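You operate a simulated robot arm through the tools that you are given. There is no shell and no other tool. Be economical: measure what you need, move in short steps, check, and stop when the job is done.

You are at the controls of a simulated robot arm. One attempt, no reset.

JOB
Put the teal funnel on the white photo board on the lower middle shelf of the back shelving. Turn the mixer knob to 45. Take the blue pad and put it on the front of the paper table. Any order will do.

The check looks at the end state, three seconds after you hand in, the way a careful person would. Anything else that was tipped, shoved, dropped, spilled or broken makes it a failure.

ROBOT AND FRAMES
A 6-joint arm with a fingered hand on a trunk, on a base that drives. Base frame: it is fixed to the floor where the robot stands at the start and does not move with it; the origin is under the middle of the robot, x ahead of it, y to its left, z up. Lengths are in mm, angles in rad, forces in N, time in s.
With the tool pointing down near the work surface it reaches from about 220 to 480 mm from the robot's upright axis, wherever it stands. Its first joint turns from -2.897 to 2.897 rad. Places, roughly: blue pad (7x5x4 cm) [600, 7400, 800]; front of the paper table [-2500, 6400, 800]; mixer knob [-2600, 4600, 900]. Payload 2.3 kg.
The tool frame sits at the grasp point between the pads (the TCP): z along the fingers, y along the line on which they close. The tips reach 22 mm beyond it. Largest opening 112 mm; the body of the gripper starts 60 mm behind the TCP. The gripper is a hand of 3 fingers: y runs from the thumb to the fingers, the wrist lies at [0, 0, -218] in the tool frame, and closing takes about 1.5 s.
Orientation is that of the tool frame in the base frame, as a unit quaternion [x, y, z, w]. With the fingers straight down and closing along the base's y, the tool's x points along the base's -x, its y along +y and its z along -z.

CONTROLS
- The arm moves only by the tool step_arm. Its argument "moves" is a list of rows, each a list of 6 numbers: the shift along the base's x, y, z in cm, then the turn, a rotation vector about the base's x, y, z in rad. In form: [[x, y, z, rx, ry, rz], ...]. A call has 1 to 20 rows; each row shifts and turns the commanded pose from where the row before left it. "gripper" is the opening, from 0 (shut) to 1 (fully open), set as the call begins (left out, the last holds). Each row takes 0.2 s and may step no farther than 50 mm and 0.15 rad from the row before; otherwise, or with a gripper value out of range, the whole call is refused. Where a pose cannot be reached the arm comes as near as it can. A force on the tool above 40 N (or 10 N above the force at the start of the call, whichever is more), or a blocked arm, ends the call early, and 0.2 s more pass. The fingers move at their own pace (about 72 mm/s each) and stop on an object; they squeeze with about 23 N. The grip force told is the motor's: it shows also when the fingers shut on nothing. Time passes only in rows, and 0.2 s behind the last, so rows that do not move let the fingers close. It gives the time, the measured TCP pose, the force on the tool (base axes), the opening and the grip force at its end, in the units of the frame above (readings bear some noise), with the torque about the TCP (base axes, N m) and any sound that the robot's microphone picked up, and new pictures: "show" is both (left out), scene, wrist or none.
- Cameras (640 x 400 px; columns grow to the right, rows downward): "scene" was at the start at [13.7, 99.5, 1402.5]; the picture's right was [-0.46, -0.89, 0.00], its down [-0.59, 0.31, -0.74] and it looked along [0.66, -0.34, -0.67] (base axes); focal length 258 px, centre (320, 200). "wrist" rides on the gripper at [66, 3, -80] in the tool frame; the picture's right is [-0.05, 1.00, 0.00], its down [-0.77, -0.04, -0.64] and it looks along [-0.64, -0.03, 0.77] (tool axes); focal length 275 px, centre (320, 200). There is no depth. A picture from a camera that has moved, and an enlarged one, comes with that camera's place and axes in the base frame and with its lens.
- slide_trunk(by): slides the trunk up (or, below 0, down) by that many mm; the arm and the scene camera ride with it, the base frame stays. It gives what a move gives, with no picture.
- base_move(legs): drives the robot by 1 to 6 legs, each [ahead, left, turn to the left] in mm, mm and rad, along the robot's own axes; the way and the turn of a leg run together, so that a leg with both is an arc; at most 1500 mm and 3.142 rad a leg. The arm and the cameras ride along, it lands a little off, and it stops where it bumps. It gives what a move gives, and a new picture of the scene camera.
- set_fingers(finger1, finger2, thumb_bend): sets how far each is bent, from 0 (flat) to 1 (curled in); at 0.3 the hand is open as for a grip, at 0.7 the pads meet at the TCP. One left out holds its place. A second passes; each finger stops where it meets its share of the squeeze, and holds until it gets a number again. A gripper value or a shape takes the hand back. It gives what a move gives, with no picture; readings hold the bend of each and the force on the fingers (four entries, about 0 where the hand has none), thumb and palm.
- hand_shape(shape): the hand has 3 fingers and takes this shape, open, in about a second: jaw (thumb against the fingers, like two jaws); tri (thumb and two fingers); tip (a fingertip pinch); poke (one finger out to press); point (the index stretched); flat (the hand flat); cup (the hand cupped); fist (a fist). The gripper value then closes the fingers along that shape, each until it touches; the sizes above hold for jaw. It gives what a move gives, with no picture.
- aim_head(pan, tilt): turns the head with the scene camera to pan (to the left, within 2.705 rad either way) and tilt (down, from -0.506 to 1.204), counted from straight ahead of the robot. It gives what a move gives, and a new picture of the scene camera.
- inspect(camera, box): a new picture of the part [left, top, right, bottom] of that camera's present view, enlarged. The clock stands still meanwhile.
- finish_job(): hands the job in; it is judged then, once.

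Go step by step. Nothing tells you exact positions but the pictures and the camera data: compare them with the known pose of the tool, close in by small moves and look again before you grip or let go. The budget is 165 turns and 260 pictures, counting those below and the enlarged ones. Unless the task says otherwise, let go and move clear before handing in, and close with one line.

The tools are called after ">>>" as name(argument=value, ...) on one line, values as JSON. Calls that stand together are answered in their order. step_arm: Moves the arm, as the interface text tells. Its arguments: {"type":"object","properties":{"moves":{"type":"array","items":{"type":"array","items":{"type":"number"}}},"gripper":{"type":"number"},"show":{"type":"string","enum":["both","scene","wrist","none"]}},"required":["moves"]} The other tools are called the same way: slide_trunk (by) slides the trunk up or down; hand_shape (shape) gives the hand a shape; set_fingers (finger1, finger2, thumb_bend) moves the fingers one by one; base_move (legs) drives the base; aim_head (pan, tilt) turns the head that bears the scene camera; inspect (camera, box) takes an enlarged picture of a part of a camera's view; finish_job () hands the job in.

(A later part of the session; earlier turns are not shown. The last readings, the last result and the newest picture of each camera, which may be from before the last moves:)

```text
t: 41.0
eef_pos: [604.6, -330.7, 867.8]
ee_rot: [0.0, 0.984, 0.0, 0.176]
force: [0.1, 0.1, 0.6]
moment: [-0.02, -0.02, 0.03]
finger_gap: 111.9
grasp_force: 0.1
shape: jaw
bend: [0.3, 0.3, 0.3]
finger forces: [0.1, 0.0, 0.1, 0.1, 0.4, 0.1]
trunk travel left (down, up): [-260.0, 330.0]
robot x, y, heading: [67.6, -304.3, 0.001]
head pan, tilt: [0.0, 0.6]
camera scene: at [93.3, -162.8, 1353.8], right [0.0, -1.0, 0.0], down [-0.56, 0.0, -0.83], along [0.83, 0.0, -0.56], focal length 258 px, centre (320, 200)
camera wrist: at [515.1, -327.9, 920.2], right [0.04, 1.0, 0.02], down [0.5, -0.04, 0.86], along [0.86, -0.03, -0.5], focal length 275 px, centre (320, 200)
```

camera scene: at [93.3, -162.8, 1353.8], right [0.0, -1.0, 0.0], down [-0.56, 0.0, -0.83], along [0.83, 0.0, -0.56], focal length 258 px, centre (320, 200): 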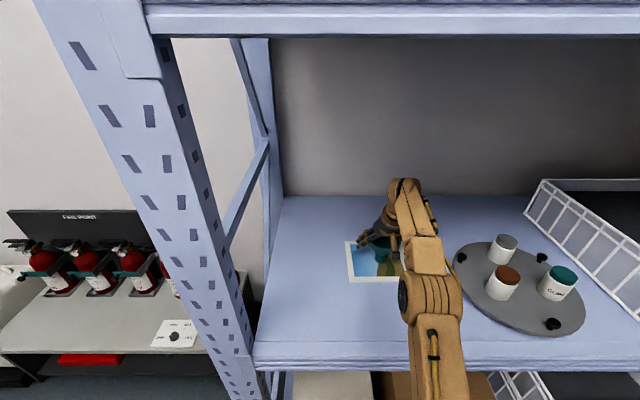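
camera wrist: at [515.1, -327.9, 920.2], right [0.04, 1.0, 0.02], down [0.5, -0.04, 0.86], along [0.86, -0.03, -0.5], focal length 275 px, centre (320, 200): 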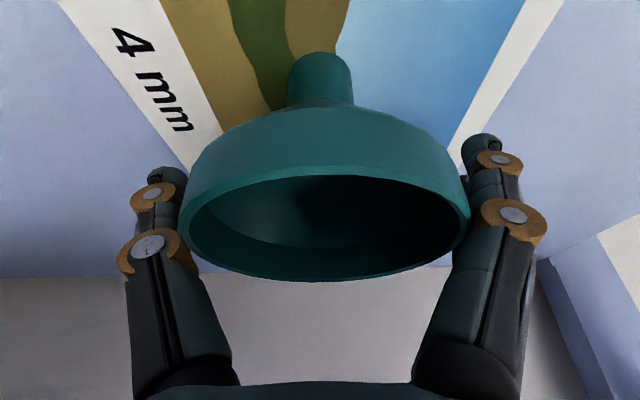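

Released, and the funnel is upright. Raising straight up.

>>> step_arm(moves=[[0, 0, 1, 0, 0, 0], [0, 0, 1, 0, 0, 0], [0, 0, 2, 0, 0, 0], [0, 0, 2, 0, 0, 0], [-2, 0, 2, 0, 0, 0]])

```text
t: 42.2
eef_pos: [569.1, -323.3, 939.9]
ee_rot: [0.0, 0.985, 0.0, 0.175]
force: [0.2, -0.1, -0.5]
moment: [-0.01, -0.01, 0.01]
finger_gap: 111.8
grasp_force: 0.0
shape: jaw
bend: [0.3, 0.3, 0.3]
finger forces: [0.1, 0.0, 0.0, 0.0, 0.1, 0.0]
out of reach, approached as far as the arm can: row 3, 4, 5
trunk travel left (down, up): [-260.0, 330.0]
robot x, y, heading: [60.5, -303.0, -0.002]
head pan, tilt: [0.0, 0.6]
camera scene: at [93.0, -162.8, 1353.8], right [0.0, -1.0, 0.0], down [-0.56, 0.0, -0.83], along [0.83, 0.0, -0.56], focal length 258 px, centre (320, 200)
camera wrist: at [480.9, -320.1, 992.6], right [0.04, 1.0, 0.02], down [0.51, -0.04, 0.86], along [0.86, -0.03, -0.51], focal length 275 px, centre (320, 200)
```

scene: 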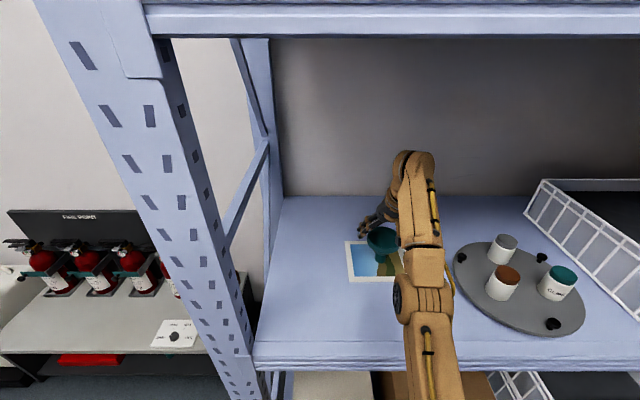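
wrist: 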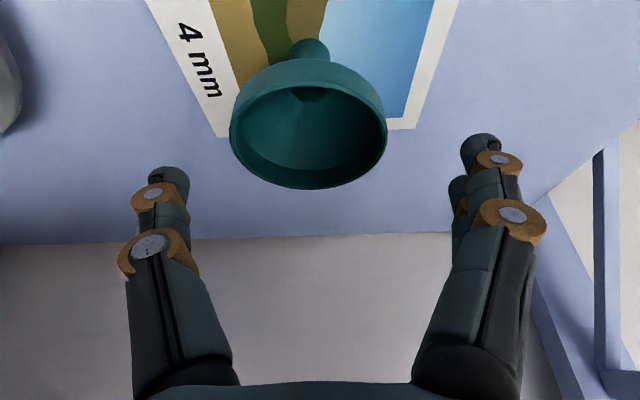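

The funnel is standing on the board. I'll retract the arm and back out.

>>> step_arm(moves=[[-3, 0, 0, 0, 0.05, 0], [-3.5, 0, 0, 0, 0.05, 0], [-3.5, 0, 0, 0, 0.05, 0], [-3.5, 0, 0, 0, 0.05, 0], [-3.5, 0, 0, 0, 0.05, 0], [-3.5, 0, 0, 0, 0.05, 0], [-3.5, 0, 0, 0, 0.052, 0]], show="none")

>>> base_move(legs=[[-65, 0, 0]])

>>> aim_head(pan=2.0, tilt=0.7)

>>> aim_head(pan=1.2, tilt=0.5)

```text
t: 43.8
eef_pos: [394.6, -349.9, 966.6]
ee_rot: [0.0, 1.0, 0.0, 0.0]
force: [0.5, 0.3, -0.4]
moment: [-0.02, -0.03, 0.01]
finger_gap: 112.0
grasp_force: 0.0
shape: jaw
bend: [0.3, 0.3, 0.3]
finger forces: [0.1, 0.1, 0.0, 0.1, 0.0, 0.0]
out of reach, approached as far as the arm can: row 1, 2, 3, 4
trunk travel left (down, up): [-260.0, 330.0]
robot x, y, heading: [68.3, -295.0, 0.003]
head pan, tilt: [0.0, 0.6]
```

```text
t: 44.8
eef_pos: [330.3, -351.2, 966.3]
ee_rot: [0.0, 1.0, 0.0, 0.001]
force: [-1.5, 0.0, -0.2]
moment: [-0.02, 0.01, 0.01]
finger_gap: 111.9
grasp_force: 0.1
shape: jaw
bend: [0.3, 0.3, 0.3]
finger forces: [0.1, 0.1, 0.0, 0.1, 0.0, 0.0]
trunk travel left (down, up): [-260.0, 330.0]
robot x, y, heading: [0.3, -298.5, 0.007]
head pan, tilt: [0.0, 0.6]
camera scene: at [27.5, -162.9, 1353.8], right [0.0, -1.0, 0.0], down [-0.56, 0.0, -0.83], along [0.83, 0.0, -0.56], focal length 258 px, centre (320, 200)
```

scene: 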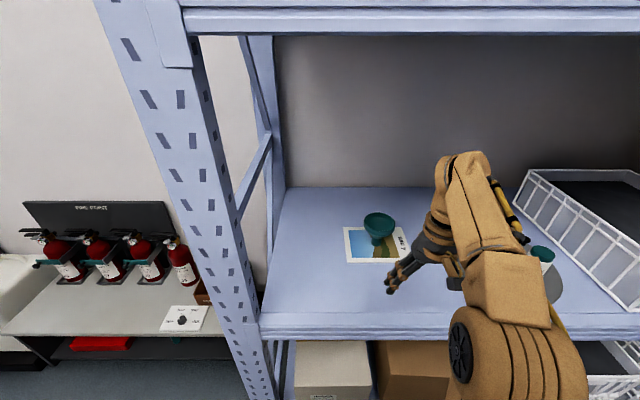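

```text
t: 46.8
eef_pos: [331.1, -351.1, 965.8]
ee_rot: [-0.001, 1.0, 0.0, 0.001]
force: [0.4, -0.8, -0.8]
moment: [0.0, -0.01, -0.03]
finger_gap: 111.8
grasp_force: 0.0
shape: jaw
bend: [0.3, 0.3, 0.3]
finger forces: [0.1, 0.0, 0.0, 0.0, 0.0, 0.0]
trunk travel left (down, up): [-260.0, 330.0]
robot x, y, heading: [-0.0, -299.7, 0.008]
head pan, tilt: [2.0, 0.7]
camera scene: at [-95.5, -85.8, 1345.1], right [0.91, 0.42, 0.0], down [0.27, -0.59, -0.76], along [-0.32, 0.7, -0.64], focal length 258 px, centre (320, 200)
```

scene: 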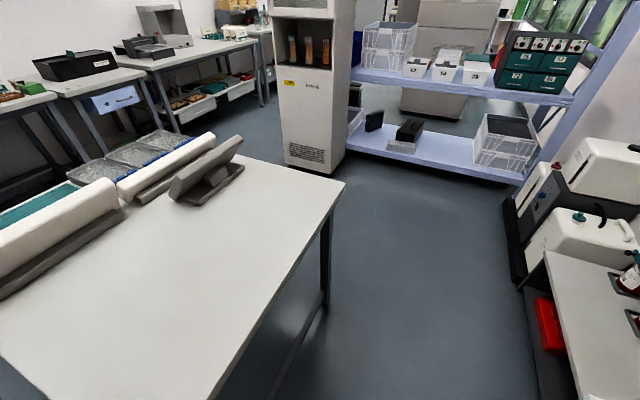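

```text
t: 47.9
eef_pos: [332.5, -350.5, 966.2]
ee_rot: [-0.001, 1.0, 0.0, 0.0]
force: [-0.2, -0.1, -1.0]
moment: [-0.02, -0.01, 0.02]
finger_gap: 111.7
grasp_force: 0.1
shape: jaw
bend: [0.3, 0.3, 0.3]
finger forces: [0.0, 0.0, 0.1, 0.1, 0.0, 0.0]
trunk travel left (down, up): [-260.0, 330.0]
robot x, y, heading: [-1.0, -300.7, 0.0]
head pan, tilt: [1.201, 0.499]
camera scene: at [-27.3, -78.1, 1362.8], right [0.93, -0.36, 0.0], down [-0.17, -0.45, -0.88], along [0.32, 0.82, -0.48], focal length 258 px, centre (320, 200)
```

scene: 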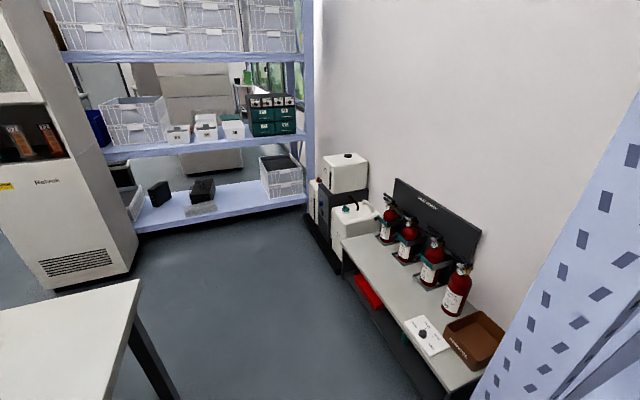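

The floor map: a white table edge at x≈-320 up to y≈640, a cabinet at x -1230..-800 from y≈1700, and an open corridor near x≈-1700. I'll tuck the arm, raise the trunk, and drive out to y≈1150.

>>> step_arm(moves=[[-4, 2, 0, 0, 0, 0], [-4, 2, 0, 0, 0, 0], [-3, 1, 0, 0, 0, 0]], show="none")

>>> slide_trunk(by=120)

>>> base_move(legs=[[0, 1450, 0]])

>>> aim_head(pan=1.571, tilt=0.4)

>>> aim_head(pan=2.6, tilt=0.4)

```text
t: 48.7
eef_pos: [219.6, -299.8, 967.5]
ee_rot: [0.0, 1.0, 0.0, 0.0]
force: [-0.3, -0.1, -0.4]
moment: [0.03, 0.02, 0.0]
finger_gap: 111.6
grasp_force: 0.2
shape: jaw
bend: [0.3, 0.3, 0.3]
finger forces: [0.1, 0.0, 0.1, 0.1, 0.0, 0.1]
trunk travel left (down, up): [-260.0, 330.0]
robot x, y, heading: [4.7, -300.9, 0.002]
head pan, tilt: [1.201, 0.499]
```

```text
t: 50.2
eef_pos: [221.2, -300.6, 1087.1]
ee_rot: [-0.001, 1.0, 0.0, 0.0]
force: [0.4, 0.3, -0.5]
moment: [-0.01, 0.0, 0.03]
finger_gap: 111.9
grasp_force: 0.1
shape: jaw
bend: [0.3, 0.3, 0.3]
finger forces: [0.0, 0.0, 0.1, 0.0, 0.0, 0.0]
trunk travel left (down, up): [-380.0, 210.0]
robot x, y, heading: [0.3, -300.9, 0.0]
head pan, tilt: [1.201, 0.499]
```

```text
t: 57.4
eef_pos: [221.8, 1156.0, 1087.2]
ee_rot: [0.001, 1.0, 0.0, 0.001]
force: [-0.4, 0.5, 0.1]
moment: [-0.03, -0.01, -0.02]
finger_gap: 111.6
grasp_force: 0.1
shape: jaw
bend: [0.3, 0.3, 0.3]
finger forces: [0.0, 0.1, 0.0, 0.1, 0.1, 0.0]
trunk travel left (down, up): [-380.0, 210.0]
robot x, y, heading: [-0.8, 1157.5, -0.003]
head pan, tilt: [1.201, 0.499]
camera scene: at [-25.7, 1378.4, 1482.8], right [0.93, -0.36, 0.0], down [-0.17, -0.45, -0.88], along [0.32, 0.82, -0.48], focal length 258 px, centre (320, 200)
```

scene: 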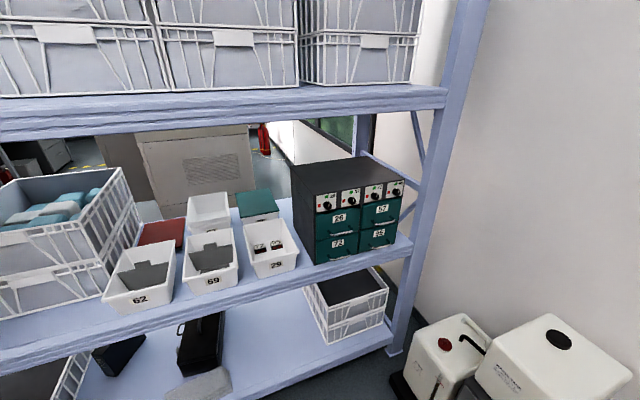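

```text
t: 58.3
eef_pos: [222.1, 1154.3, 1087.2]
ee_rot: [0.002, 1.0, 0.0, 0.001]
force: [0.0, -0.5, -0.7]
moment: [0.0, 0.01, 0.01]
finger_gap: 111.7
grasp_force: 0.1
shape: jaw
bend: [0.3, 0.3, 0.3]
finger forces: [0.0, 0.1, 0.0, 0.0, 0.0, 0.0]
trunk travel left (down, up): [-380.0, 210.0]
robot x, y, heading: [3.3, 1155.7, -0.005]
head pan, tilt: [1.571, 0.4]
camera scene: at [-58.5, 1386.1, 1491.9], right [1.0, 0.0, 0.0], down [0.0, -0.39, -0.92], along [0.0, 0.92, -0.39], focal length 258 px, centre (320, 200)
```

scene: 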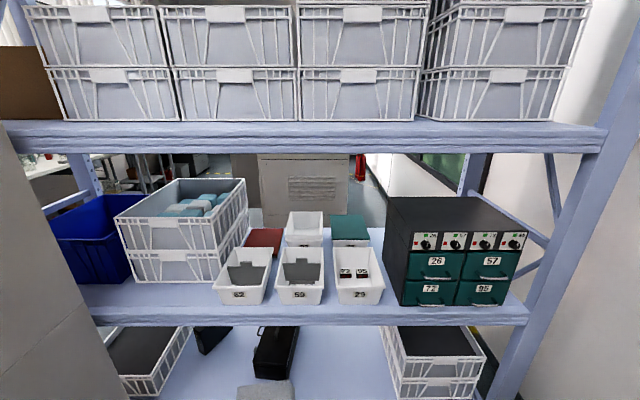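

```text
t: 59.5
eef_pos: [221.1, 1154.0, 1087.4]
ee_rot: [0.002, 1.0, 0.0, 0.001]
force: [0.4, 0.1, 0.1]
moment: [0.03, -0.03, -0.02]
finger_gap: 112.0
grasp_force: 0.0
shape: jaw
bend: [0.3, 0.3, 0.3]
finger forces: [0.1, 0.0, 0.1, 0.0, 0.0, 0.1]
trunk travel left (down, up): [-380.0, 210.0]
robot x, y, heading: [0.1, 1156.8, -0.0]
head pan, tilt: [2.601, 0.4]
camera scene: at [-138.1, 1341.5, 1492.0], right [0.52, 0.86, 0.0], down [0.33, -0.2, -0.92], along [-0.79, 0.48, -0.39], focal length 258 px, centre (320, 200)
```

scene: 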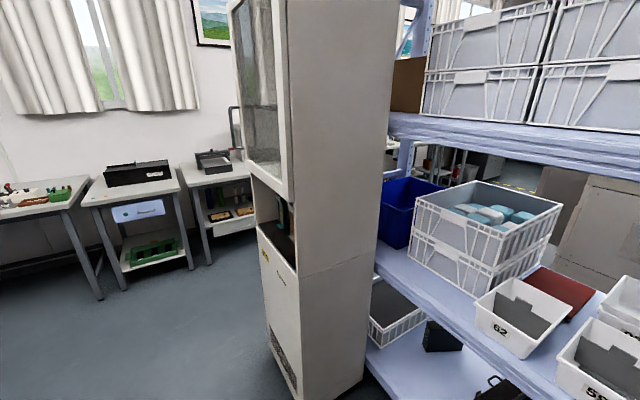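

The path toward -x is clear between the table and the cabinet. I'll turn left to face +y and strafe to x≈-1720.

>>> base_move(legs=[[0, 0, 1.571], [0, 1500, 0], [0, 230, 0]])

>>> aim_head(pan=0.0, tilt=0.3)

>>> aim_head(pan=0.9, tilt=0.4)

```text
t: 72.1
eef_pos: [-1726.4, 1357.8, 1087.1]
ee_rot: [0.711, -0.703, -0.001, -0.001]
force: [0.2, 0.3, 0.1]
moment: [0.0, -0.01, 0.03]
finger_gap: 111.9
grasp_force: 0.0
shape: jaw
bend: [0.3, 0.3, 0.3]
finger forces: [0.1, 0.0, 0.0, 0.0, 0.1, 0.1]
trunk travel left (down, up): [-380.0, 210.0]
robot x, y, heading: [-1724.6, 1135.5, 1.58]
head pan, tilt: [2.601, 0.4]
camera scene: at [-1911.8, 993.5, 1491.8], right [-0.86, 0.51, 0.0], down [0.2, 0.34, -0.92], along [-0.47, -0.79, -0.39], focal length 258 px, centre (320, 200)
```

scene: 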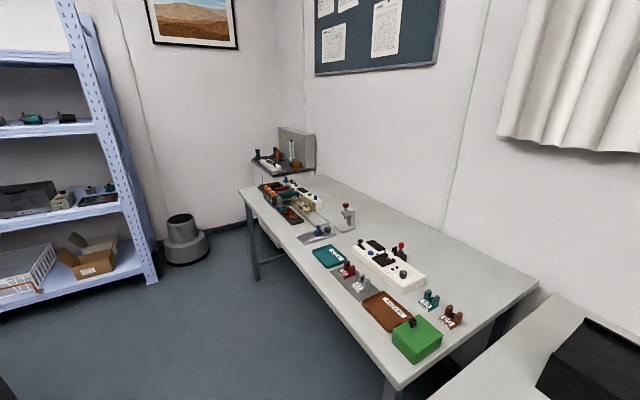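

```text
t: 74.5
eef_pos: [-1726.3, 1357.9, 1087.4]
ee_rot: [0.71, -0.704, -0.001, 0.0]
force: [-0.1, 0.3, 0.1]
moment: [0.01, 0.03, 0.01]
finger_gap: 112.1
grasp_force: 0.2
shape: jaw
bend: [0.3, 0.3, 0.3]
finger forces: [0.0, 0.0, 0.0, 0.0, 0.1, 0.1]
trunk travel left (down, up): [-380.0, 210.0]
robot x, y, heading: [-1723.4, 1137.6, 1.58]
head pan, tilt: [0.0, 0.3]
camera scene: at [-1865.2, 1166.8, 1501.2], right [1.0, 0.01, 0.0], down [0.0, -0.3, -0.96], along [-0.01, 0.96, -0.3], focal length 258 px, centre (320, 200)
```

scene: 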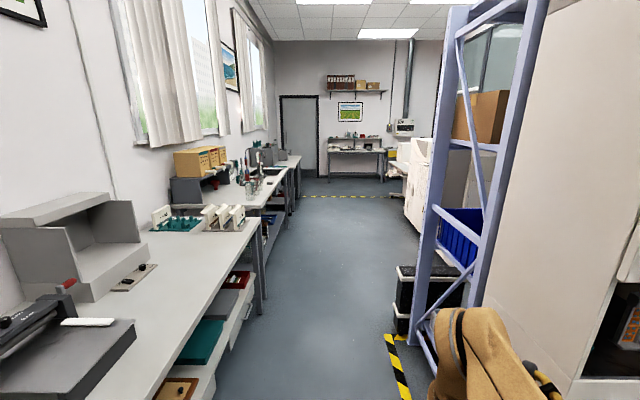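

```text
t: 75.7
eef_pos: [-1726.9, 1357.7, 1087.0]
ee_rot: [0.711, -0.703, -0.001, 0.0]
force: [-0.9, 0.4, 0.1]
moment: [-0.02, 0.01, 0.02]
finger_gap: 111.9
grasp_force: 0.0
shape: jaw
bend: [0.3, 0.3, 0.3]
finger forces: [0.0, 0.0, 0.0, 0.0, 0.0, 0.1]
trunk travel left (down, up): [-380.0, 210.0]
robot x, y, heading: [-1720.4, 1135.6, 1.581]
head pan, tilt: [0.901, 0.4]
camera scene: at [-1937.3, 1130.2, 1492.0], right [0.61, 0.79, 0.0], down [0.31, -0.24, -0.92], along [-0.73, 0.56, -0.39], focal length 258 px, centre (320, 200)
```

scene: 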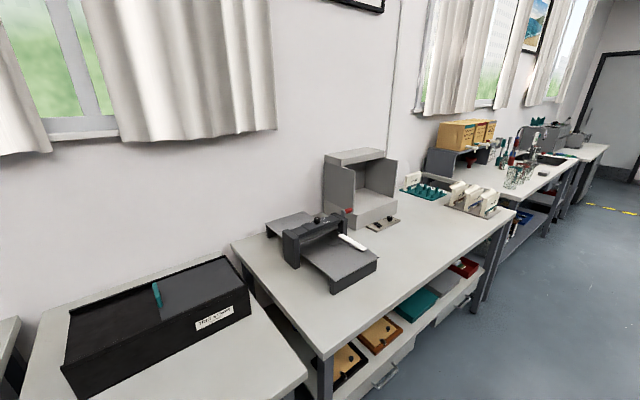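

The corridor is clear, with benches on the left at x≈-2290. I'll drive forward toward the mixer at y≈4600.

>>> base_move(legs=[[1500, 50, -0.01], [1500, 0, 0]])

>>> aim_head(pan=0.7, tilt=0.5)

>>> aim_head(pan=-0.6, tilt=0.3)

```text
refused: leg 1 is longer than a leg can be; nothing moved
```

```text
t: 76.4
eef_pos: [-1727.0, 1358.2, 1087.7]
ee_rot: [0.71, -0.704, -0.001, 0.0]
force: [-0.1, 0.1, 0.5]
moment: [0.02, -0.01, -0.01]
finger_gap: 111.7
grasp_force: 0.1
shape: jaw
bend: [0.3, 0.3, 0.3]
finger forces: [0.0, 0.1, 0.0, 0.0, 0.1, 0.1]
trunk travel left (down, up): [-380.0, 210.0]
robot x, y, heading: [-1727.2, 1135.5, 1.582]
head pan, tilt: [0.7, 0.499]
camera scene: at [-1923.5, 1142.3, 1482.9], right [0.76, 0.65, 0.0], down [0.31, -0.36, -0.88], along [-0.57, 0.67, -0.48], focal length 258 px, centre (320, 200)
```

scene: 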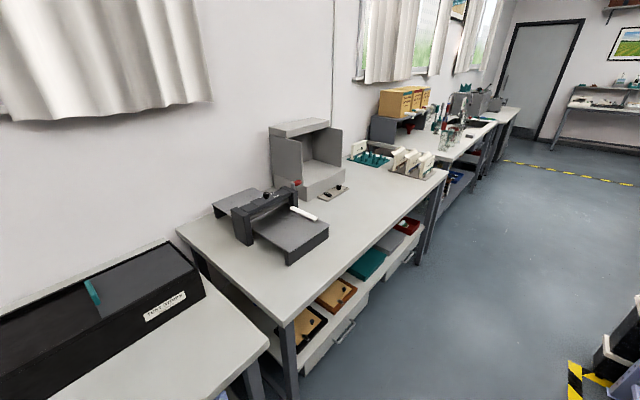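

```text
t: 77.9
eef_pos: [-1726.3, 1357.5, 1088.1]
ee_rot: [0.711, -0.703, 0.0, -0.001]
force: [-0.3, -0.4, 0.0]
moment: [-0.02, 0.0, 0.0]
finger_gap: 111.7
grasp_force: 0.1
shape: jaw
bend: [0.3, 0.3, 0.3]
finger forces: [0.0, 0.0, 0.0, 0.0, 0.0, 0.1]
trunk travel left (down, up): [-380.0, 210.0]
robot x, y, heading: [-1722.9, 1136.1, 1.577]
head pan, tilt: [-0.6, 0.3]
camera scene: at [-1812.2, 1151.1, 1501.2], right [0.83, -0.56, 0.0], down [-0.16, -0.25, -0.96], along [0.53, 0.79, -0.3], focal length 258 px, centre (320, 200)
```

scene: 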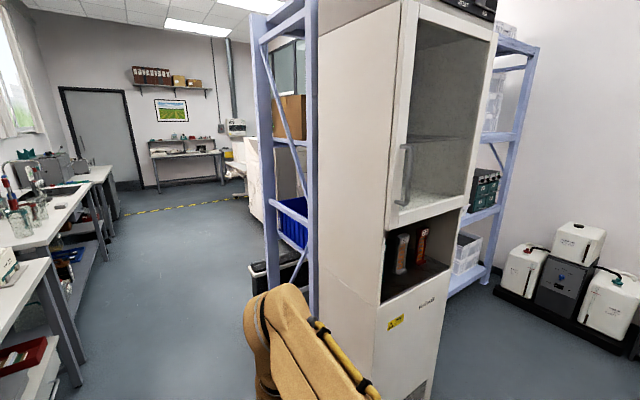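

>>> base_move(legs=[[1450, 50, -0.01], [1450, 0, 0]])

>>> aim_head(pan=0.7, tilt=0.5)

>>> aim_head(pan=-0.8, tilt=0.3)

>>> aim_head(pan=0.0, tilt=0.3)

```text
t: 92.0
eef_pos: [-1762.4, 4285.6, 1086.9]
ee_rot: [-0.702, 0.712, 0.001, 0.001]
force: [0.4, 0.0, 0.0]
moment: [0.0, 0.03, 0.01]
finger_gap: 112.0
grasp_force: 0.1
shape: jaw
bend: [0.3, 0.3, 0.3]
finger forces: [0.0, 0.0, 0.0, 0.1, 0.0, 0.0]
trunk travel left (down, up): [-380.0, 210.0]
robot x, y, heading: [-1763.6, 4067.8, 1.553]
head pan, tilt: [-0.6, 0.3]
camera scene: at [-1854.2, 4080.4, 1501.2], right [0.82, -0.58, 0.0], down [-0.17, -0.24, -0.96], along [0.55, 0.78, -0.3], focal length 258 px, centre (320, 200)
```

scene: 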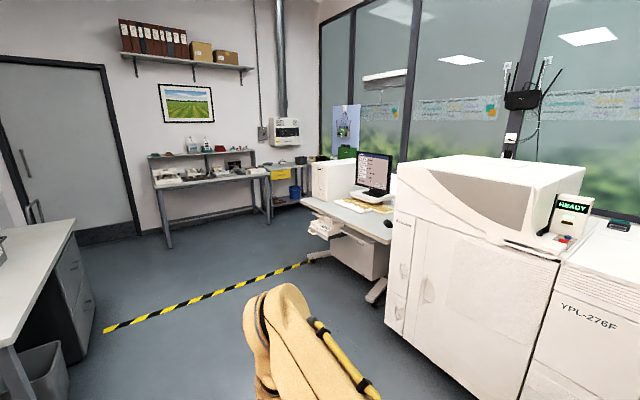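

```text
t: 93.5
eef_pos: [-1761.9, 4284.4, 1086.8]
ee_rot: [-0.702, 0.713, 0.001, 0.001]
force: [-0.7, 0.2, -0.9]
moment: [-0.04, 0.01, -0.01]
finger_gap: 112.0
grasp_force: 0.1
shape: jaw
bend: [0.3, 0.3, 0.3]
finger forces: [0.1, 0.0, 0.0, 0.0, 0.1, 0.0]
trunk travel left (down, up): [-380.0, 210.0]
robot x, y, heading: [-1764.3, 4066.5, 1.56]
head pan, tilt: [0.7, 0.499]
camera scene: at [-1965.6, 4074.5, 1482.8], right [0.77, 0.63, 0.0], down [0.3, -0.37, -0.88], along [-0.56, 0.68, -0.48], focal length 258 px, centre (320, 200)
```

scene: 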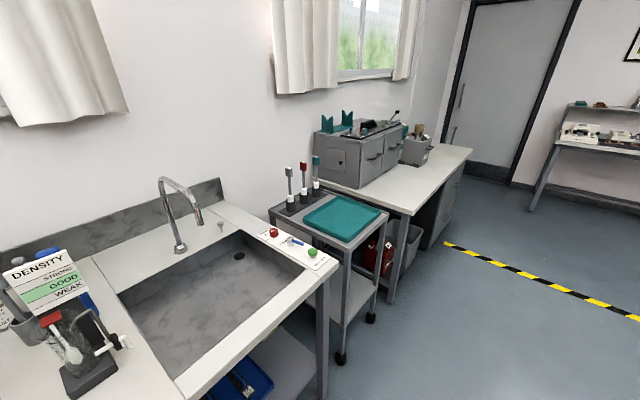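

```text
t: 95.1
eef_pos: [-1763.2, 4284.1, 1086.6]
ee_rot: [-0.702, 0.712, 0.001, 0.0]
force: [0.3, 0.6, -0.4]
moment: [0.0, 0.02, 0.01]
finger_gap: 111.9
grasp_force: 0.1
shape: jaw
bend: [0.3, 0.3, 0.3]
finger forces: [0.0, 0.0, 0.1, 0.0, 0.0, 0.1]
trunk travel left (down, up): [-380.0, 210.0]
robot x, y, heading: [-1767.8, 4068.2, 1.554]
head pan, tilt: [-0.799, 0.3]
camera scene: at [-1840.2, 4068.1, 1501.2], right [0.69, -0.73, 0.0], down [-0.21, -0.2, -0.96], along [0.69, 0.66, -0.3], focal length 258 px, centre (320, 200)
```

scene: 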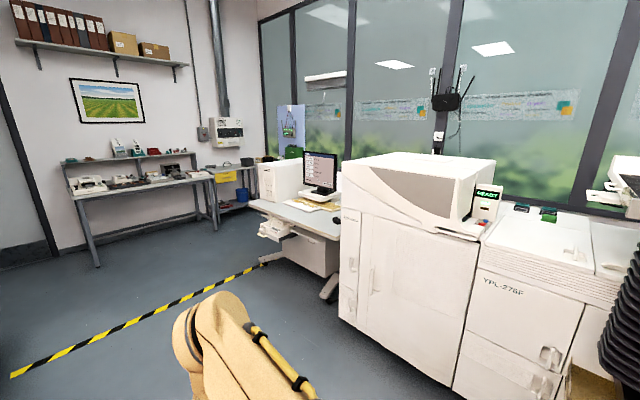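

```text
t: 96.2
eef_pos: [-1762.3, 4285.5, 1086.9]
ee_rot: [-0.702, 0.712, 0.001, 0.0]
force: [-0.2, 0.0, -0.4]
moment: [0.0, 0.01, 0.0]
finger_gap: 112.0
grasp_force: 0.1
shape: jaw
bend: [0.3, 0.3, 0.3]
finger forces: [0.0, 0.1, 0.1, 0.1, 0.1, 0.0]
trunk travel left (down, up): [-380.0, 210.0]
robot x, y, heading: [-1763.8, 4065.6, 1.561]
head pan, tilt: [0.0, 0.3]
camera scene: at [-1906.6, 4097.3, 1501.2], right [1.0, -0.02, 0.0], down [0.0, -0.3, -0.96], along [0.01, 0.96, -0.3], focal length 258 px, centre (320, 200)
```

scene: 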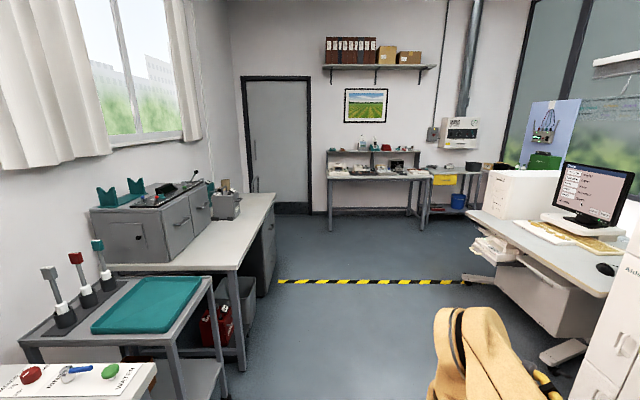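

The knob coordinate corresponds to the white panel beside the sink. I'll zoom in on it.

>>> inspect(camera="scene", box=[0, 330, 160, 400])

>>> aim_head(pan=0.75, tilt=0.6)

>>> inspect(camera="scene", box=[200, 130, 420, 270])

```text
4.00 times, centred on (80, 365) of scene
camera zoom: at [-1906.6, 4097.3, 1501.2], right [1.0, -0.02, 0.0], down [0.0, -0.3, -0.96], along [0.01, 0.96, -0.3], focal length 1032 px, centre (1280, -460)
```

zoom: 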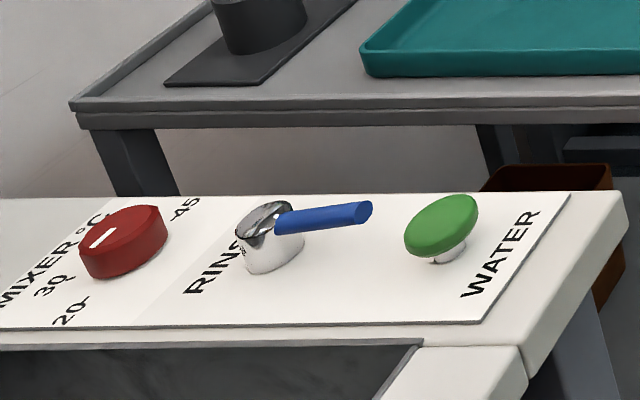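

```text
t: 97.3
eef_pos: [-1763.2, 4284.5, 1086.0]
ee_rot: [-0.701, 0.714, 0.0, 0.001]
force: [0.1, 0.5, -0.5]
moment: [-0.01, -0.01, -0.01]
finger_gap: 111.8
grasp_force: 0.0
shape: jaw
bend: [0.3, 0.3, 0.3]
finger forces: [0.1, 0.0, 0.0, 0.0, 0.0, 0.0]
trunk travel left (down, up): [-380.0, 210.0]
robot x, y, heading: [-1765.5, 4067.8, 1.558]
head pan, tilt: [0.75, 0.6]
camera scene: at [-1967.3, 4069.5, 1473.8], right [0.74, 0.67, 0.0], down [0.38, -0.42, -0.83], along [-0.55, 0.61, -0.56], focal length 258 px, centre (320, 200)
```

scene: 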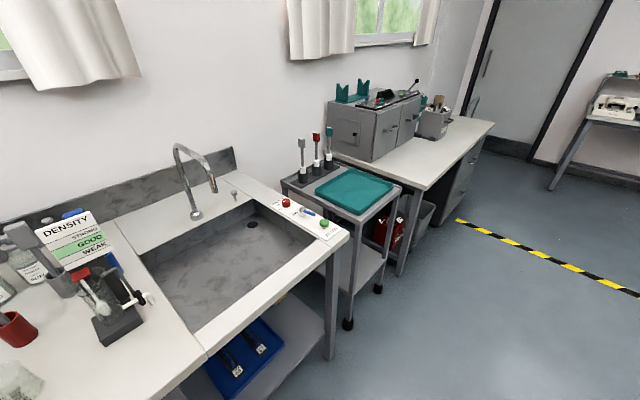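

```text
2.86 times, centred on (310, 200) of scene
camera zoom: at [-1967.3, 4069.5, 1473.8], right [0.74, 0.67, 0.0], down [0.38, -0.42, -0.83], along [-0.55, 0.61, -0.56], focal length 737 px, centre (349, 200)
```

zoom: 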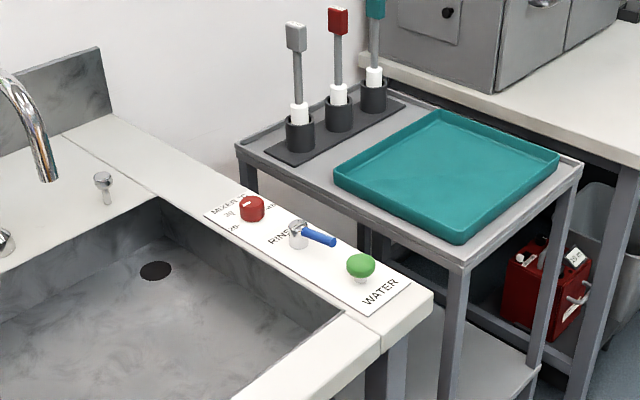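

The mixer knob is a red dial on top of the panel near (-2615,4595), with marks at 20/30/45. I'll turn to face the bench, line up with the knob, and look closer.

>>> base_move(legs=[[0, 0, 1.58], [0, -525, 0], [150, 0, 0]])

>>> aim_head(pan=0.0, tilt=0.9)

```text
t: 105.2
eef_pos: [-2130.5, 4591.4, 1086.4]
ee_rot: [1.0, -0.003, 0.0, 0.001]
force: [-1.2, -0.2, -0.3]
moment: [-0.02, -0.01, -0.02]
finger_gap: 111.7
grasp_force: 0.1
shape: jaw
bend: [0.3, 0.3, 0.3]
finger forces: [0.0, 0.0, 0.0, 0.1, 0.0, 0.1]
trunk travel left (down, up): [-380.0, 210.0]
robot x, y, heading: [-1912.6, 4591.3, 3.141]
head pan, tilt: [0.75, 0.6]
camera scene: at [-1918.0, 4386.7, 1473.7], right [-0.68, 0.74, 0.0], down [0.42, 0.38, -0.82], along [-0.61, -0.56, -0.57], focal length 258 px, centre (320, 200)
```

scene: 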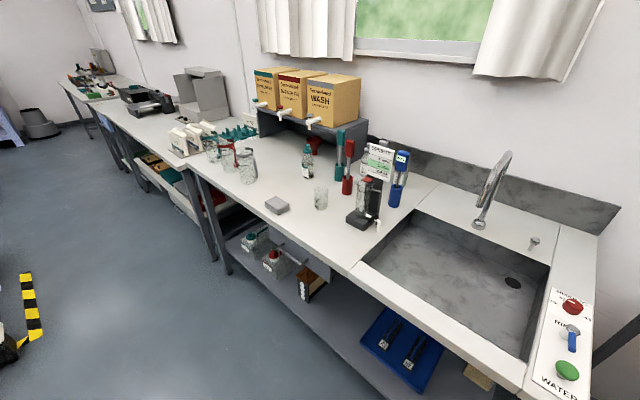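

```text
t: 106.2
eef_pos: [-2130.7, 4590.6, 1087.0]
ee_rot: [1.0, -0.002, 0.0, 0.0]
force: [-0.7, 1.2, -0.3]
moment: [-0.01, 0.02, 0.0]
finger_gap: 112.2
grasp_force: 0.1
shape: jaw
bend: [0.3, 0.3, 0.3]
finger forces: [0.0, 0.0, 0.0, 0.0, 0.0, 0.1]
trunk travel left (down, up): [-380.0, 210.0]
robot x, y, heading: [-1912.7, 4590.4, 3.136]
head pan, tilt: [0.0, 0.901]
camera scene: at [-1927.4, 4447.0, 1449.0], right [0.01, 1.0, 0.0], down [0.78, 0.0, -0.62], along [-0.62, 0.0, -0.78], focal length 258 px, centre (320, 200)
```

scene: 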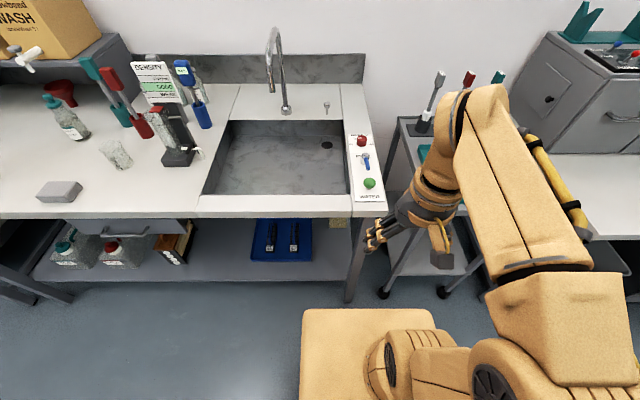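

I want to know how far the base protrudes below the platform. I'll rotate the hand so the wrist camera looks back at my own base.

>>> step_arm(moves=[[0, 0, 0, 0, 0, 0.15], [0, 0, 0, 0, 0, 0.15], [0, 0, 0, 0, 0, 0.15], [0, 0, 0, 0, 0, 0.15], [0, 0, 0, 0, 0, 0.15], [0, 0, 0, 0, 0, 0.15], [0, 0, 0, 0, 0, 0.15], [0, 0, 0, 0, 0, 0.15], [0, 0, 0, 0, 0, 0.15], [0, 0, 0, 0, 0, 0.15], [0, 0, 0, 0, 0, 0.15], [0, 0, 0, 0, 0, 0.15], [0, 0, 0, 0, 0, 0.15], [0, 0, 0, 0, 0, 0.15], [0, 0, 0, 0, 0, 0.15], [0, 0, 0, 0, 0, 0.15]], show="wrist")

```text
t: 109.7
eef_pos: [-2009.7, 4423.5, 981.3]
ee_rot: [0.365, 0.931, 0.0, -0.001]
force: [0.3, 0.1, -0.3]
moment: [-0.02, 0.01, 0.01]
finger_gap: 111.8
grasp_force: 0.0
shape: jaw
bend: [0.3, 0.3, 0.3]
finger forces: [0.0, 0.0, 0.0, 0.0, 0.0, 0.1]
out of reach, approached as far as the arm can: row 6, 7, 8, 9, 10, 11, 12, 13, 14, 15, 16
trunk travel left (down, up): [-380.0, 210.0]
robot x, y, heading: [-1910.9, 4590.4, 3.137]
head pan, tilt: [0.0, 0.901]
camera wrist: at [-2054.2, 4471.1, 1060.6], right [0.71, 0.7, 0.0], down [0.54, -0.55, 0.64], along [0.44, -0.45, -0.77], focal length 275 px, centre (320, 200)
```

wrist: 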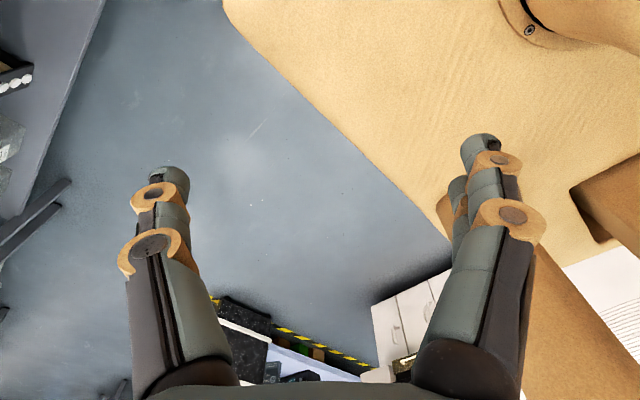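

No protrusion is visible, but the wrist ran into its limit. I'll bring the hand back to its forward pose.

>>> step_arm(moves=[[-0.75, 1.05, 1.5, 0, 0, -0.15], [-0.75, 1.05, 1.5, 0, 0, -0.15], [-0.75, 1.05, 1.5, 0, 0, -0.15], [-0.75, 1.05, 1.5, 0, 0, -0.15], [-0.75, 1.05, 1.5, 0, 0, -0.15], [-0.75, 1.05, 1.5, 0, 0, -0.15], [-0.75, 1.05, 1.5, 0, 0, -0.15], [-0.75, 1.05, 0, 0, 0, -0.15], [-0.75, 1.05, 0, 0, 0, -0.15], [-0.75, 1.05, 0, 0, 0, -0.15], [-0.75, 1.05, 0, 0, 0, -0.15], [-0.75, 1.05, 0, 0, 0, -0.15], [-0.75, 1.05, 0, 0, 0, -0.15], [-0.75, 1.05, 0, 0, 0, -0.15], [-0.75, 1.05, 0, 0, 0, -0.15], [-0.75, 1.05, 0, 0, 0, -0.15]], show="both")

```text
t: 113.0
eef_pos: [-2130.0, 4592.4, 1085.6]
ee_rot: [1.0, -0.004, -0.001, 0.0]
force: [0.2, 0.0, -0.3]
moment: [0.06, -0.02, 0.0]
finger_gap: 112.0
grasp_force: 0.1
shape: jaw
bend: [0.3, 0.3, 0.3]
finger forces: [0.1, 0.0, 0.0, 0.0, 0.0, 0.0]
trunk travel left (down, up): [-380.0, 210.0]
robot x, y, heading: [-1909.9, 4593.1, 3.137]
head pan, tilt: [0.0, 0.901]
camera scene: at [-1927.6, 4447.2, 1449.0], right [0.01, 1.0, 0.0], down [0.78, 0.0, -0.62], along [-0.62, 0.0, -0.78], focal length 258 px, centre (320, 200)
camera wrist: at [-2062.4, 4588.8, 1165.6], right [-0.05, -1.0, 0.0], down [-0.77, 0.04, 0.64], along [-0.64, 0.04, -0.77], focal length 275 px, centre (320, 200)
```

scene: 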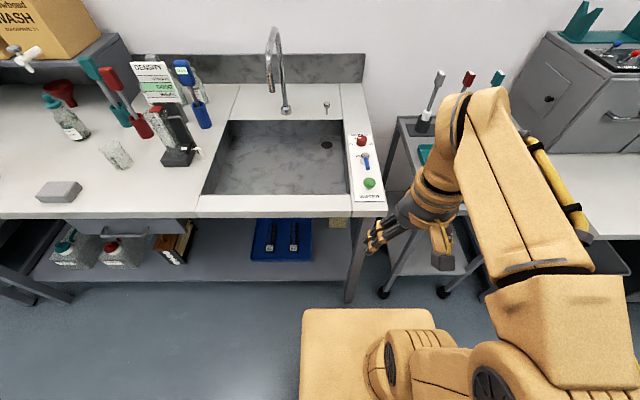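
wrist: 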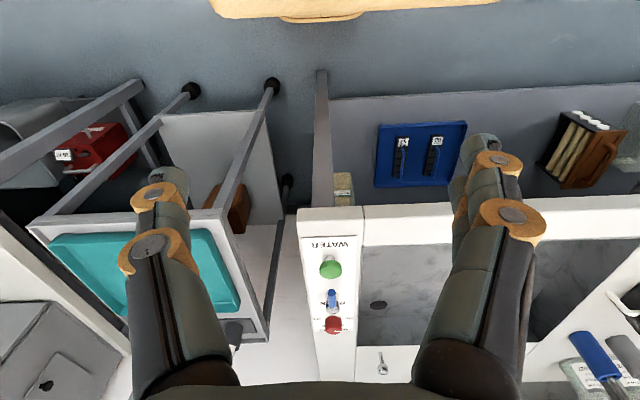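

The knob is at about (-2612,4592,~900) and the counter edge at x≈-2330. I'll drive 205 mm closer and look again.

>>> base_move(legs=[[205, 0, 0]])

>>> step_arm(moves=[[-4, 0, 0, 0, 0, 0], [-4, 0, 0, 0, 0, 0], [-3, 0, -3, 0, 0, 0], [0, 0, -4, 0, 0, 0], [0, 0, 0, 0, 0, 0]])

```text
t: 114.7
eef_pos: [-2336.3, 4593.4, 1084.2]
ee_rot: [1.0, -0.002, 0.0, 0.0]
force: [-0.9, 0.5, 0.7]
moment: [0.01, -0.03, 0.02]
finger_gap: 112.0
grasp_force: 0.1
shape: jaw
bend: [0.3, 0.3, 0.3]
finger forces: [0.0, 0.0, 0.1, 0.1, 0.0, 0.1]
trunk travel left (down, up): [-380.0, 210.0]
robot x, y, heading: [-2115.8, 4589.2, 3.137]
head pan, tilt: [0.0, 0.901]
camera scene: at [-2135.1, 4448.3, 1449.0], right [0.01, 1.0, 0.0], down [0.78, 0.0, -0.62], along [-0.62, 0.0, -0.78], focal length 258 px, centre (320, 200)
```

scene: 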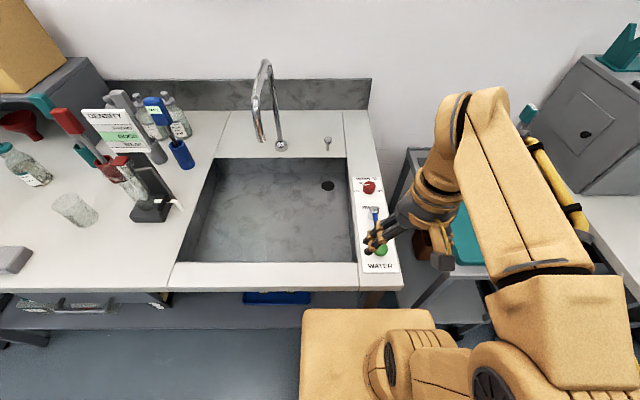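

```text
t: 115.9
eef_pos: [-2445.7, 4592.9, 1014.2]
ee_rot: [1.0, -0.002, -0.001, 0.0]
force: [0.1, -0.2, 0.6]
moment: [-0.04, 0.03, 0.02]
finger_gap: 112.1
grasp_force: 0.0
shape: jaw
bend: [0.3, 0.3, 0.3]
finger forces: [0.0, 0.0, 0.0, 0.0, 0.1, 0.0]
trunk travel left (down, up): [-380.0, 210.0]
robot x, y, heading: [-2118.1, 4590.5, 3.134]
head pan, tilt: [0.0, 0.901]
camera scene: at [-2134.2, 4448.3, 1449.0], right [0.01, 1.0, 0.0], down [0.78, 0.0, -0.62], along [-0.62, 0.0, -0.78], focal length 258 px, centre (320, 200)
camera wrist: at [-2379.0, 4589.6, 1095.2], right [-0.05, -1.0, 0.0], down [-0.77, 0.04, 0.64], along [-0.64, 0.03, -0.77], focal length 275 px, centre (320, 200)
```

scene: 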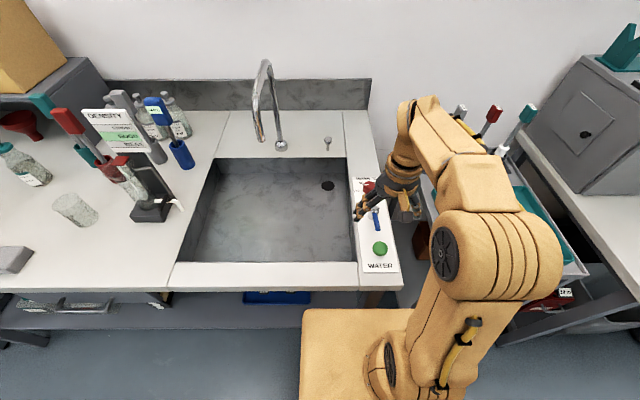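
wrist: 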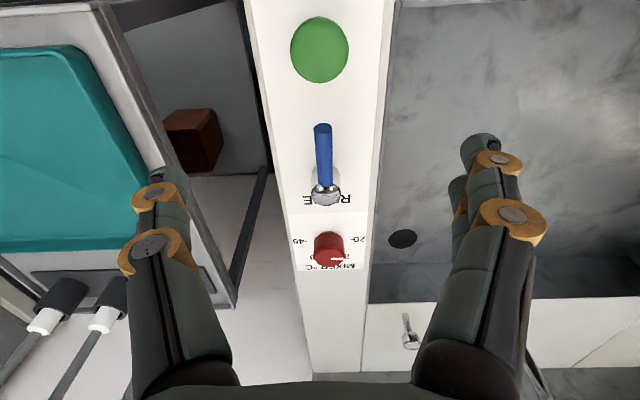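

>>> inspect(camera="wrist", box=[265, 200, 395, 281])

>>> inspect(camera="scene", box=[330, 150, 430, 280])

```text
4.92 times, centred on (330, 240) of wrist
camera zoom: at [-2379.0, 4589.6, 1095.2], right [-0.05, -1.0, 0.0], down [-0.77, 0.04, 0.64], along [-0.64, 0.03, -0.77], focal length 1355 px, centre (271, 1)
```

zoom: 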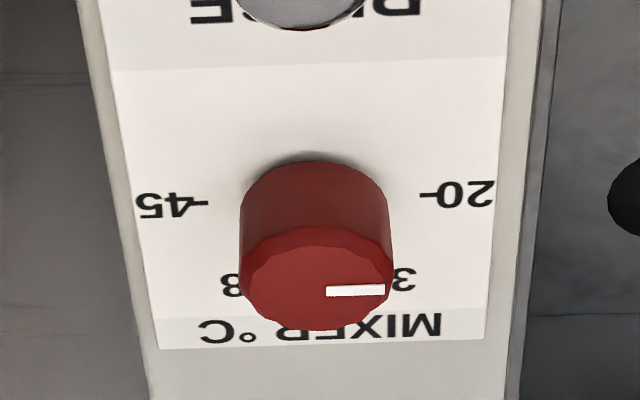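

```text
3.08 times, centred on (380, 215) of scene
camera zoom: at [-2134.2, 4448.3, 1449.0], right [0.01, 1.0, 0.0], down [0.78, 0.0, -0.62], along [-0.62, 0.0, -0.78], focal length 793 px, centre (135, 154)
```

zoom: 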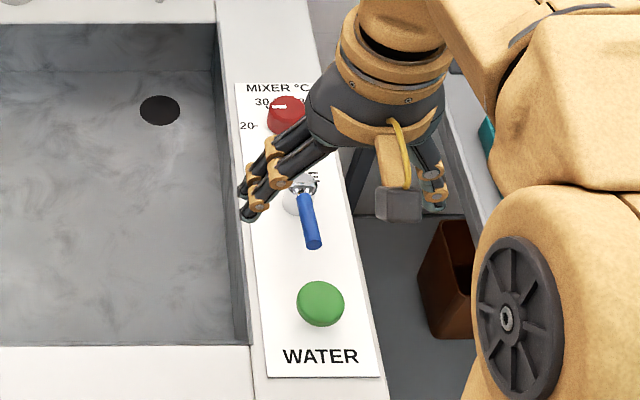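

The pointer now sits at about 20 (pointing toward -y). The scale runs clockwise, seen from above, through 30 and 38 to 45 at +y, so it needs about 180° clockwise. I'll move above the knob.

>>> step_arm(moves=[[-4, 0, 0, 0, 0, 0], [-4, 0, 0, 0, 0, 0], [-4, 0, -1, 0, 0, 0], [-4, -0.2, -1.5, 0, 0, 0], [0, 0, 0, 0, 0, 0]])

```text
t: 117.1
eef_pos: [-2585.0, 4579.0, 983.8]
ee_rot: [1.0, -0.003, -0.001, 0.0]
force: [0.4, -0.4, -0.4]
moment: [-0.01, -0.01, -0.02]
finger_gap: 111.7
grasp_force: 0.0
shape: jaw
bend: [0.3, 0.3, 0.3]
finger forces: [0.0, 0.0, 0.0, 0.1, 0.0, 0.1]
out of reach, approached as far as the arm can: row 4
trunk travel left (down, up): [-380.0, 210.0]
robot x, y, heading: [-2117.7, 4590.9, 3.142]
head pan, tilt: [0.0, 0.901]
camera scene: at [-2134.3, 4448.6, 1449.0], right [0.01, 1.0, 0.0], down [0.78, 0.0, -0.62], along [-0.62, 0.0, -0.78], focal length 258 px, centre (320, 200)
camera wrist: at [-2517.4, 4574.7, 1064.7], right [-0.05, -1.0, 0.0], down [-0.77, 0.04, 0.64], along [-0.64, 0.03, -0.77], focal length 275 px, centre (320, 200)
```

scene: 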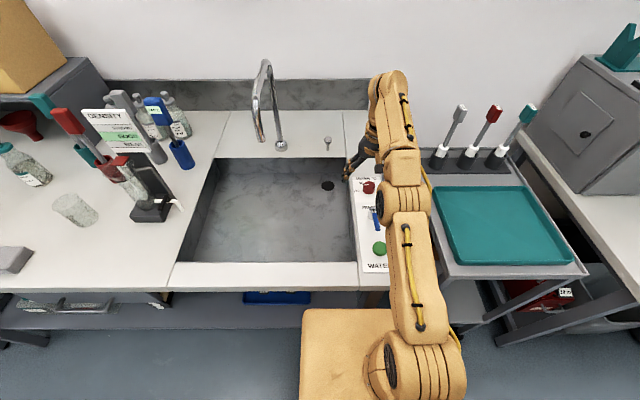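
wrist: 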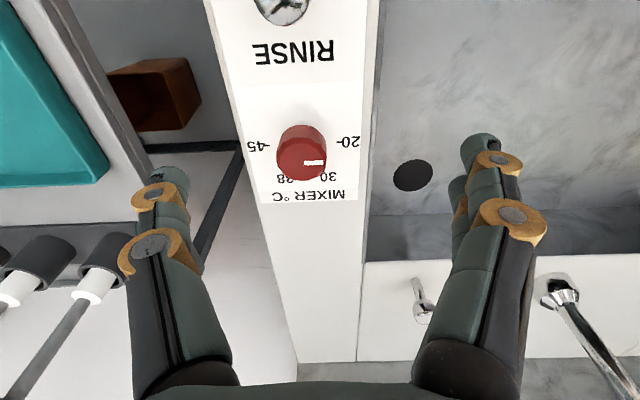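

The knob is at (-2616,4592) with its top near z 898. Raising the trunk will extend the reach; then I'll come down over the knob with the hand pre-turned counter-clockwise.

>>> slide_trunk(by=80)

>>> step_arm(moves=[[0, 0, -4, 0, 0, 0.14], [0, 0.4, -4, 0, 0, 0.14], [-1, 0.4, -2.5, 0, 0, 0.14], [-1, 0.3, 0, 0, 0, 0.14], [-1, 0.2, 0, 0, 0, 0.14], [0, 0, 0, 0, 0, 0]])

```text
t: 118.2
eef_pos: [-2583.7, 4578.3, 1066.0]
ee_rot: [1.0, -0.003, -0.002, 0.0]
force: [-0.2, -0.4, 0.7]
moment: [-0.01, -0.02, -0.01]
finger_gap: 112.0
grasp_force: 0.0
shape: jaw
bend: [0.3, 0.3, 0.3]
finger forces: [0.1, 0.1, 0.1, 0.0, 0.1, 0.0]
trunk travel left (down, up): [-460.0, 130.0]
robot x, y, heading: [-2115.6, 4587.8, 3.141]
head pan, tilt: [0.0, 0.901]
```

```text
t: 119.7
eef_pos: [-2610.6, 4580.9, 960.4]
ee_rot: [0.943, 0.334, -0.001, 0.0]
force: [0.6, 0.2, -0.6]
moment: [0.01, -0.03, 0.0]
finger_gap: 112.0
grasp_force: 0.0
shape: jaw
bend: [0.3, 0.3, 0.3]
finger forces: [0.1, 0.0, 0.0, 0.0, 0.0, 0.0]
out of reach, approached as far as the arm can: row 1, 2, 4, 5
trunk travel left (down, up): [-460.0, 130.0]
robot x, y, heading: [-2115.9, 4592.1, 3.137]
head pan, tilt: [0.0, 0.901]
camera scene: at [-2134.5, 4448.4, 1529.0], right [0.01, 1.0, 0.0], down [0.78, 0.0, -0.62], along [-0.62, 0.0, -0.78], focal length 258 px, centre (320, 200)
camera wrist: at [-2557.6, 4619.4, 1041.3], right [0.59, -0.81, 0.0], down [-0.62, -0.46, 0.64], along [-0.51, -0.38, -0.77], focal length 275 px, centre (320, 200)
```

scene: 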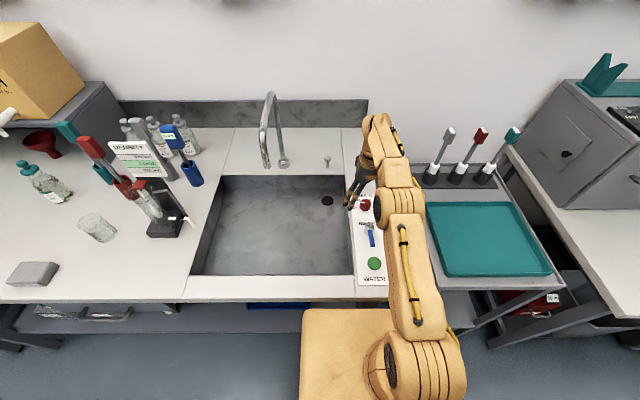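
wrist: 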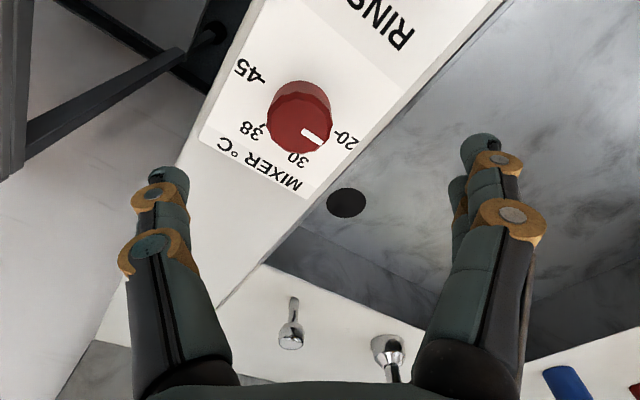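

The scale is clear now. The knob is at (-2616,4590); I'm centring over it and lowering to just above.

>>> step_arm(moves=[[0, 0, -2, 0, 0, 0], [-0.3, 0.5, -1, 0, 0, 0], [-0.2, 0.4, 0, 0, 0, 0], [0, 0, 0, 0, 0, 0]])

```text
t: 120.7
eef_pos: [-2616.2, 4590.0, 931.3]
ee_rot: [0.94, 0.341, -0.001, 0.0]
force: [1.1, -1.1, -0.2]
moment: [-0.01, 0.02, 0.0]
finger_gap: 112.2
grasp_force: 0.1
shape: jaw
bend: [0.3, 0.3, 0.3]
finger forces: [0.1, 0.0, 0.0, 0.1, 0.1, 0.2]
trunk travel left (down, up): [-460.0, 130.0]
robot x, y, heading: [-2120.0, 4592.3, 3.134]
head pan, tilt: [0.0, 0.901]
camera scene: at [-2134.2, 4448.2, 1529.0], right [0.01, 1.0, 0.0], down [0.78, 0.0, -0.62], along [-0.62, 0.0, -0.78], focal length 258 px, centre (320, 200)
camera wrist: at [-2562.6, 4629.3, 1011.7], right [0.6, -0.8, 0.0], down [-0.61, -0.46, 0.64], along [-0.51, -0.38, -0.77], focal length 275 px, centre (320, 200)
```

scene: 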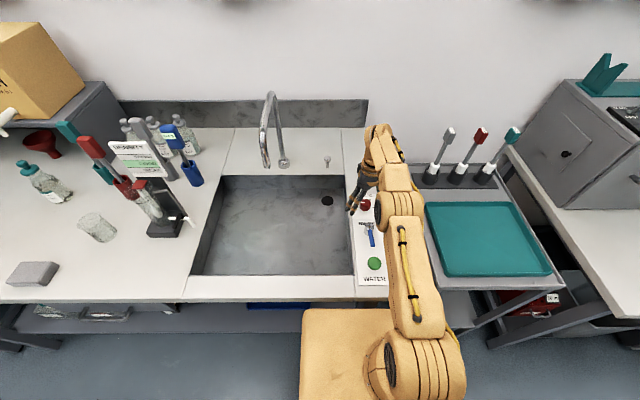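
wrist: 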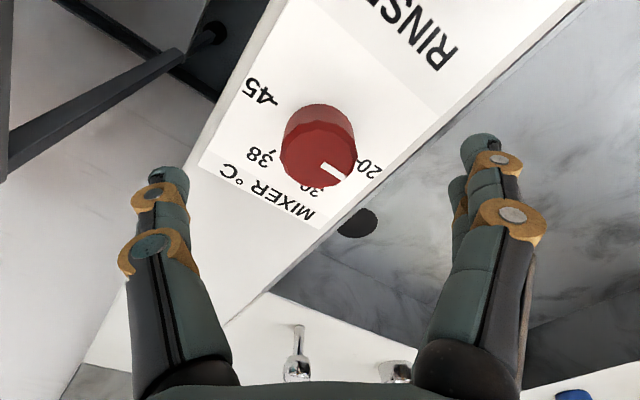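

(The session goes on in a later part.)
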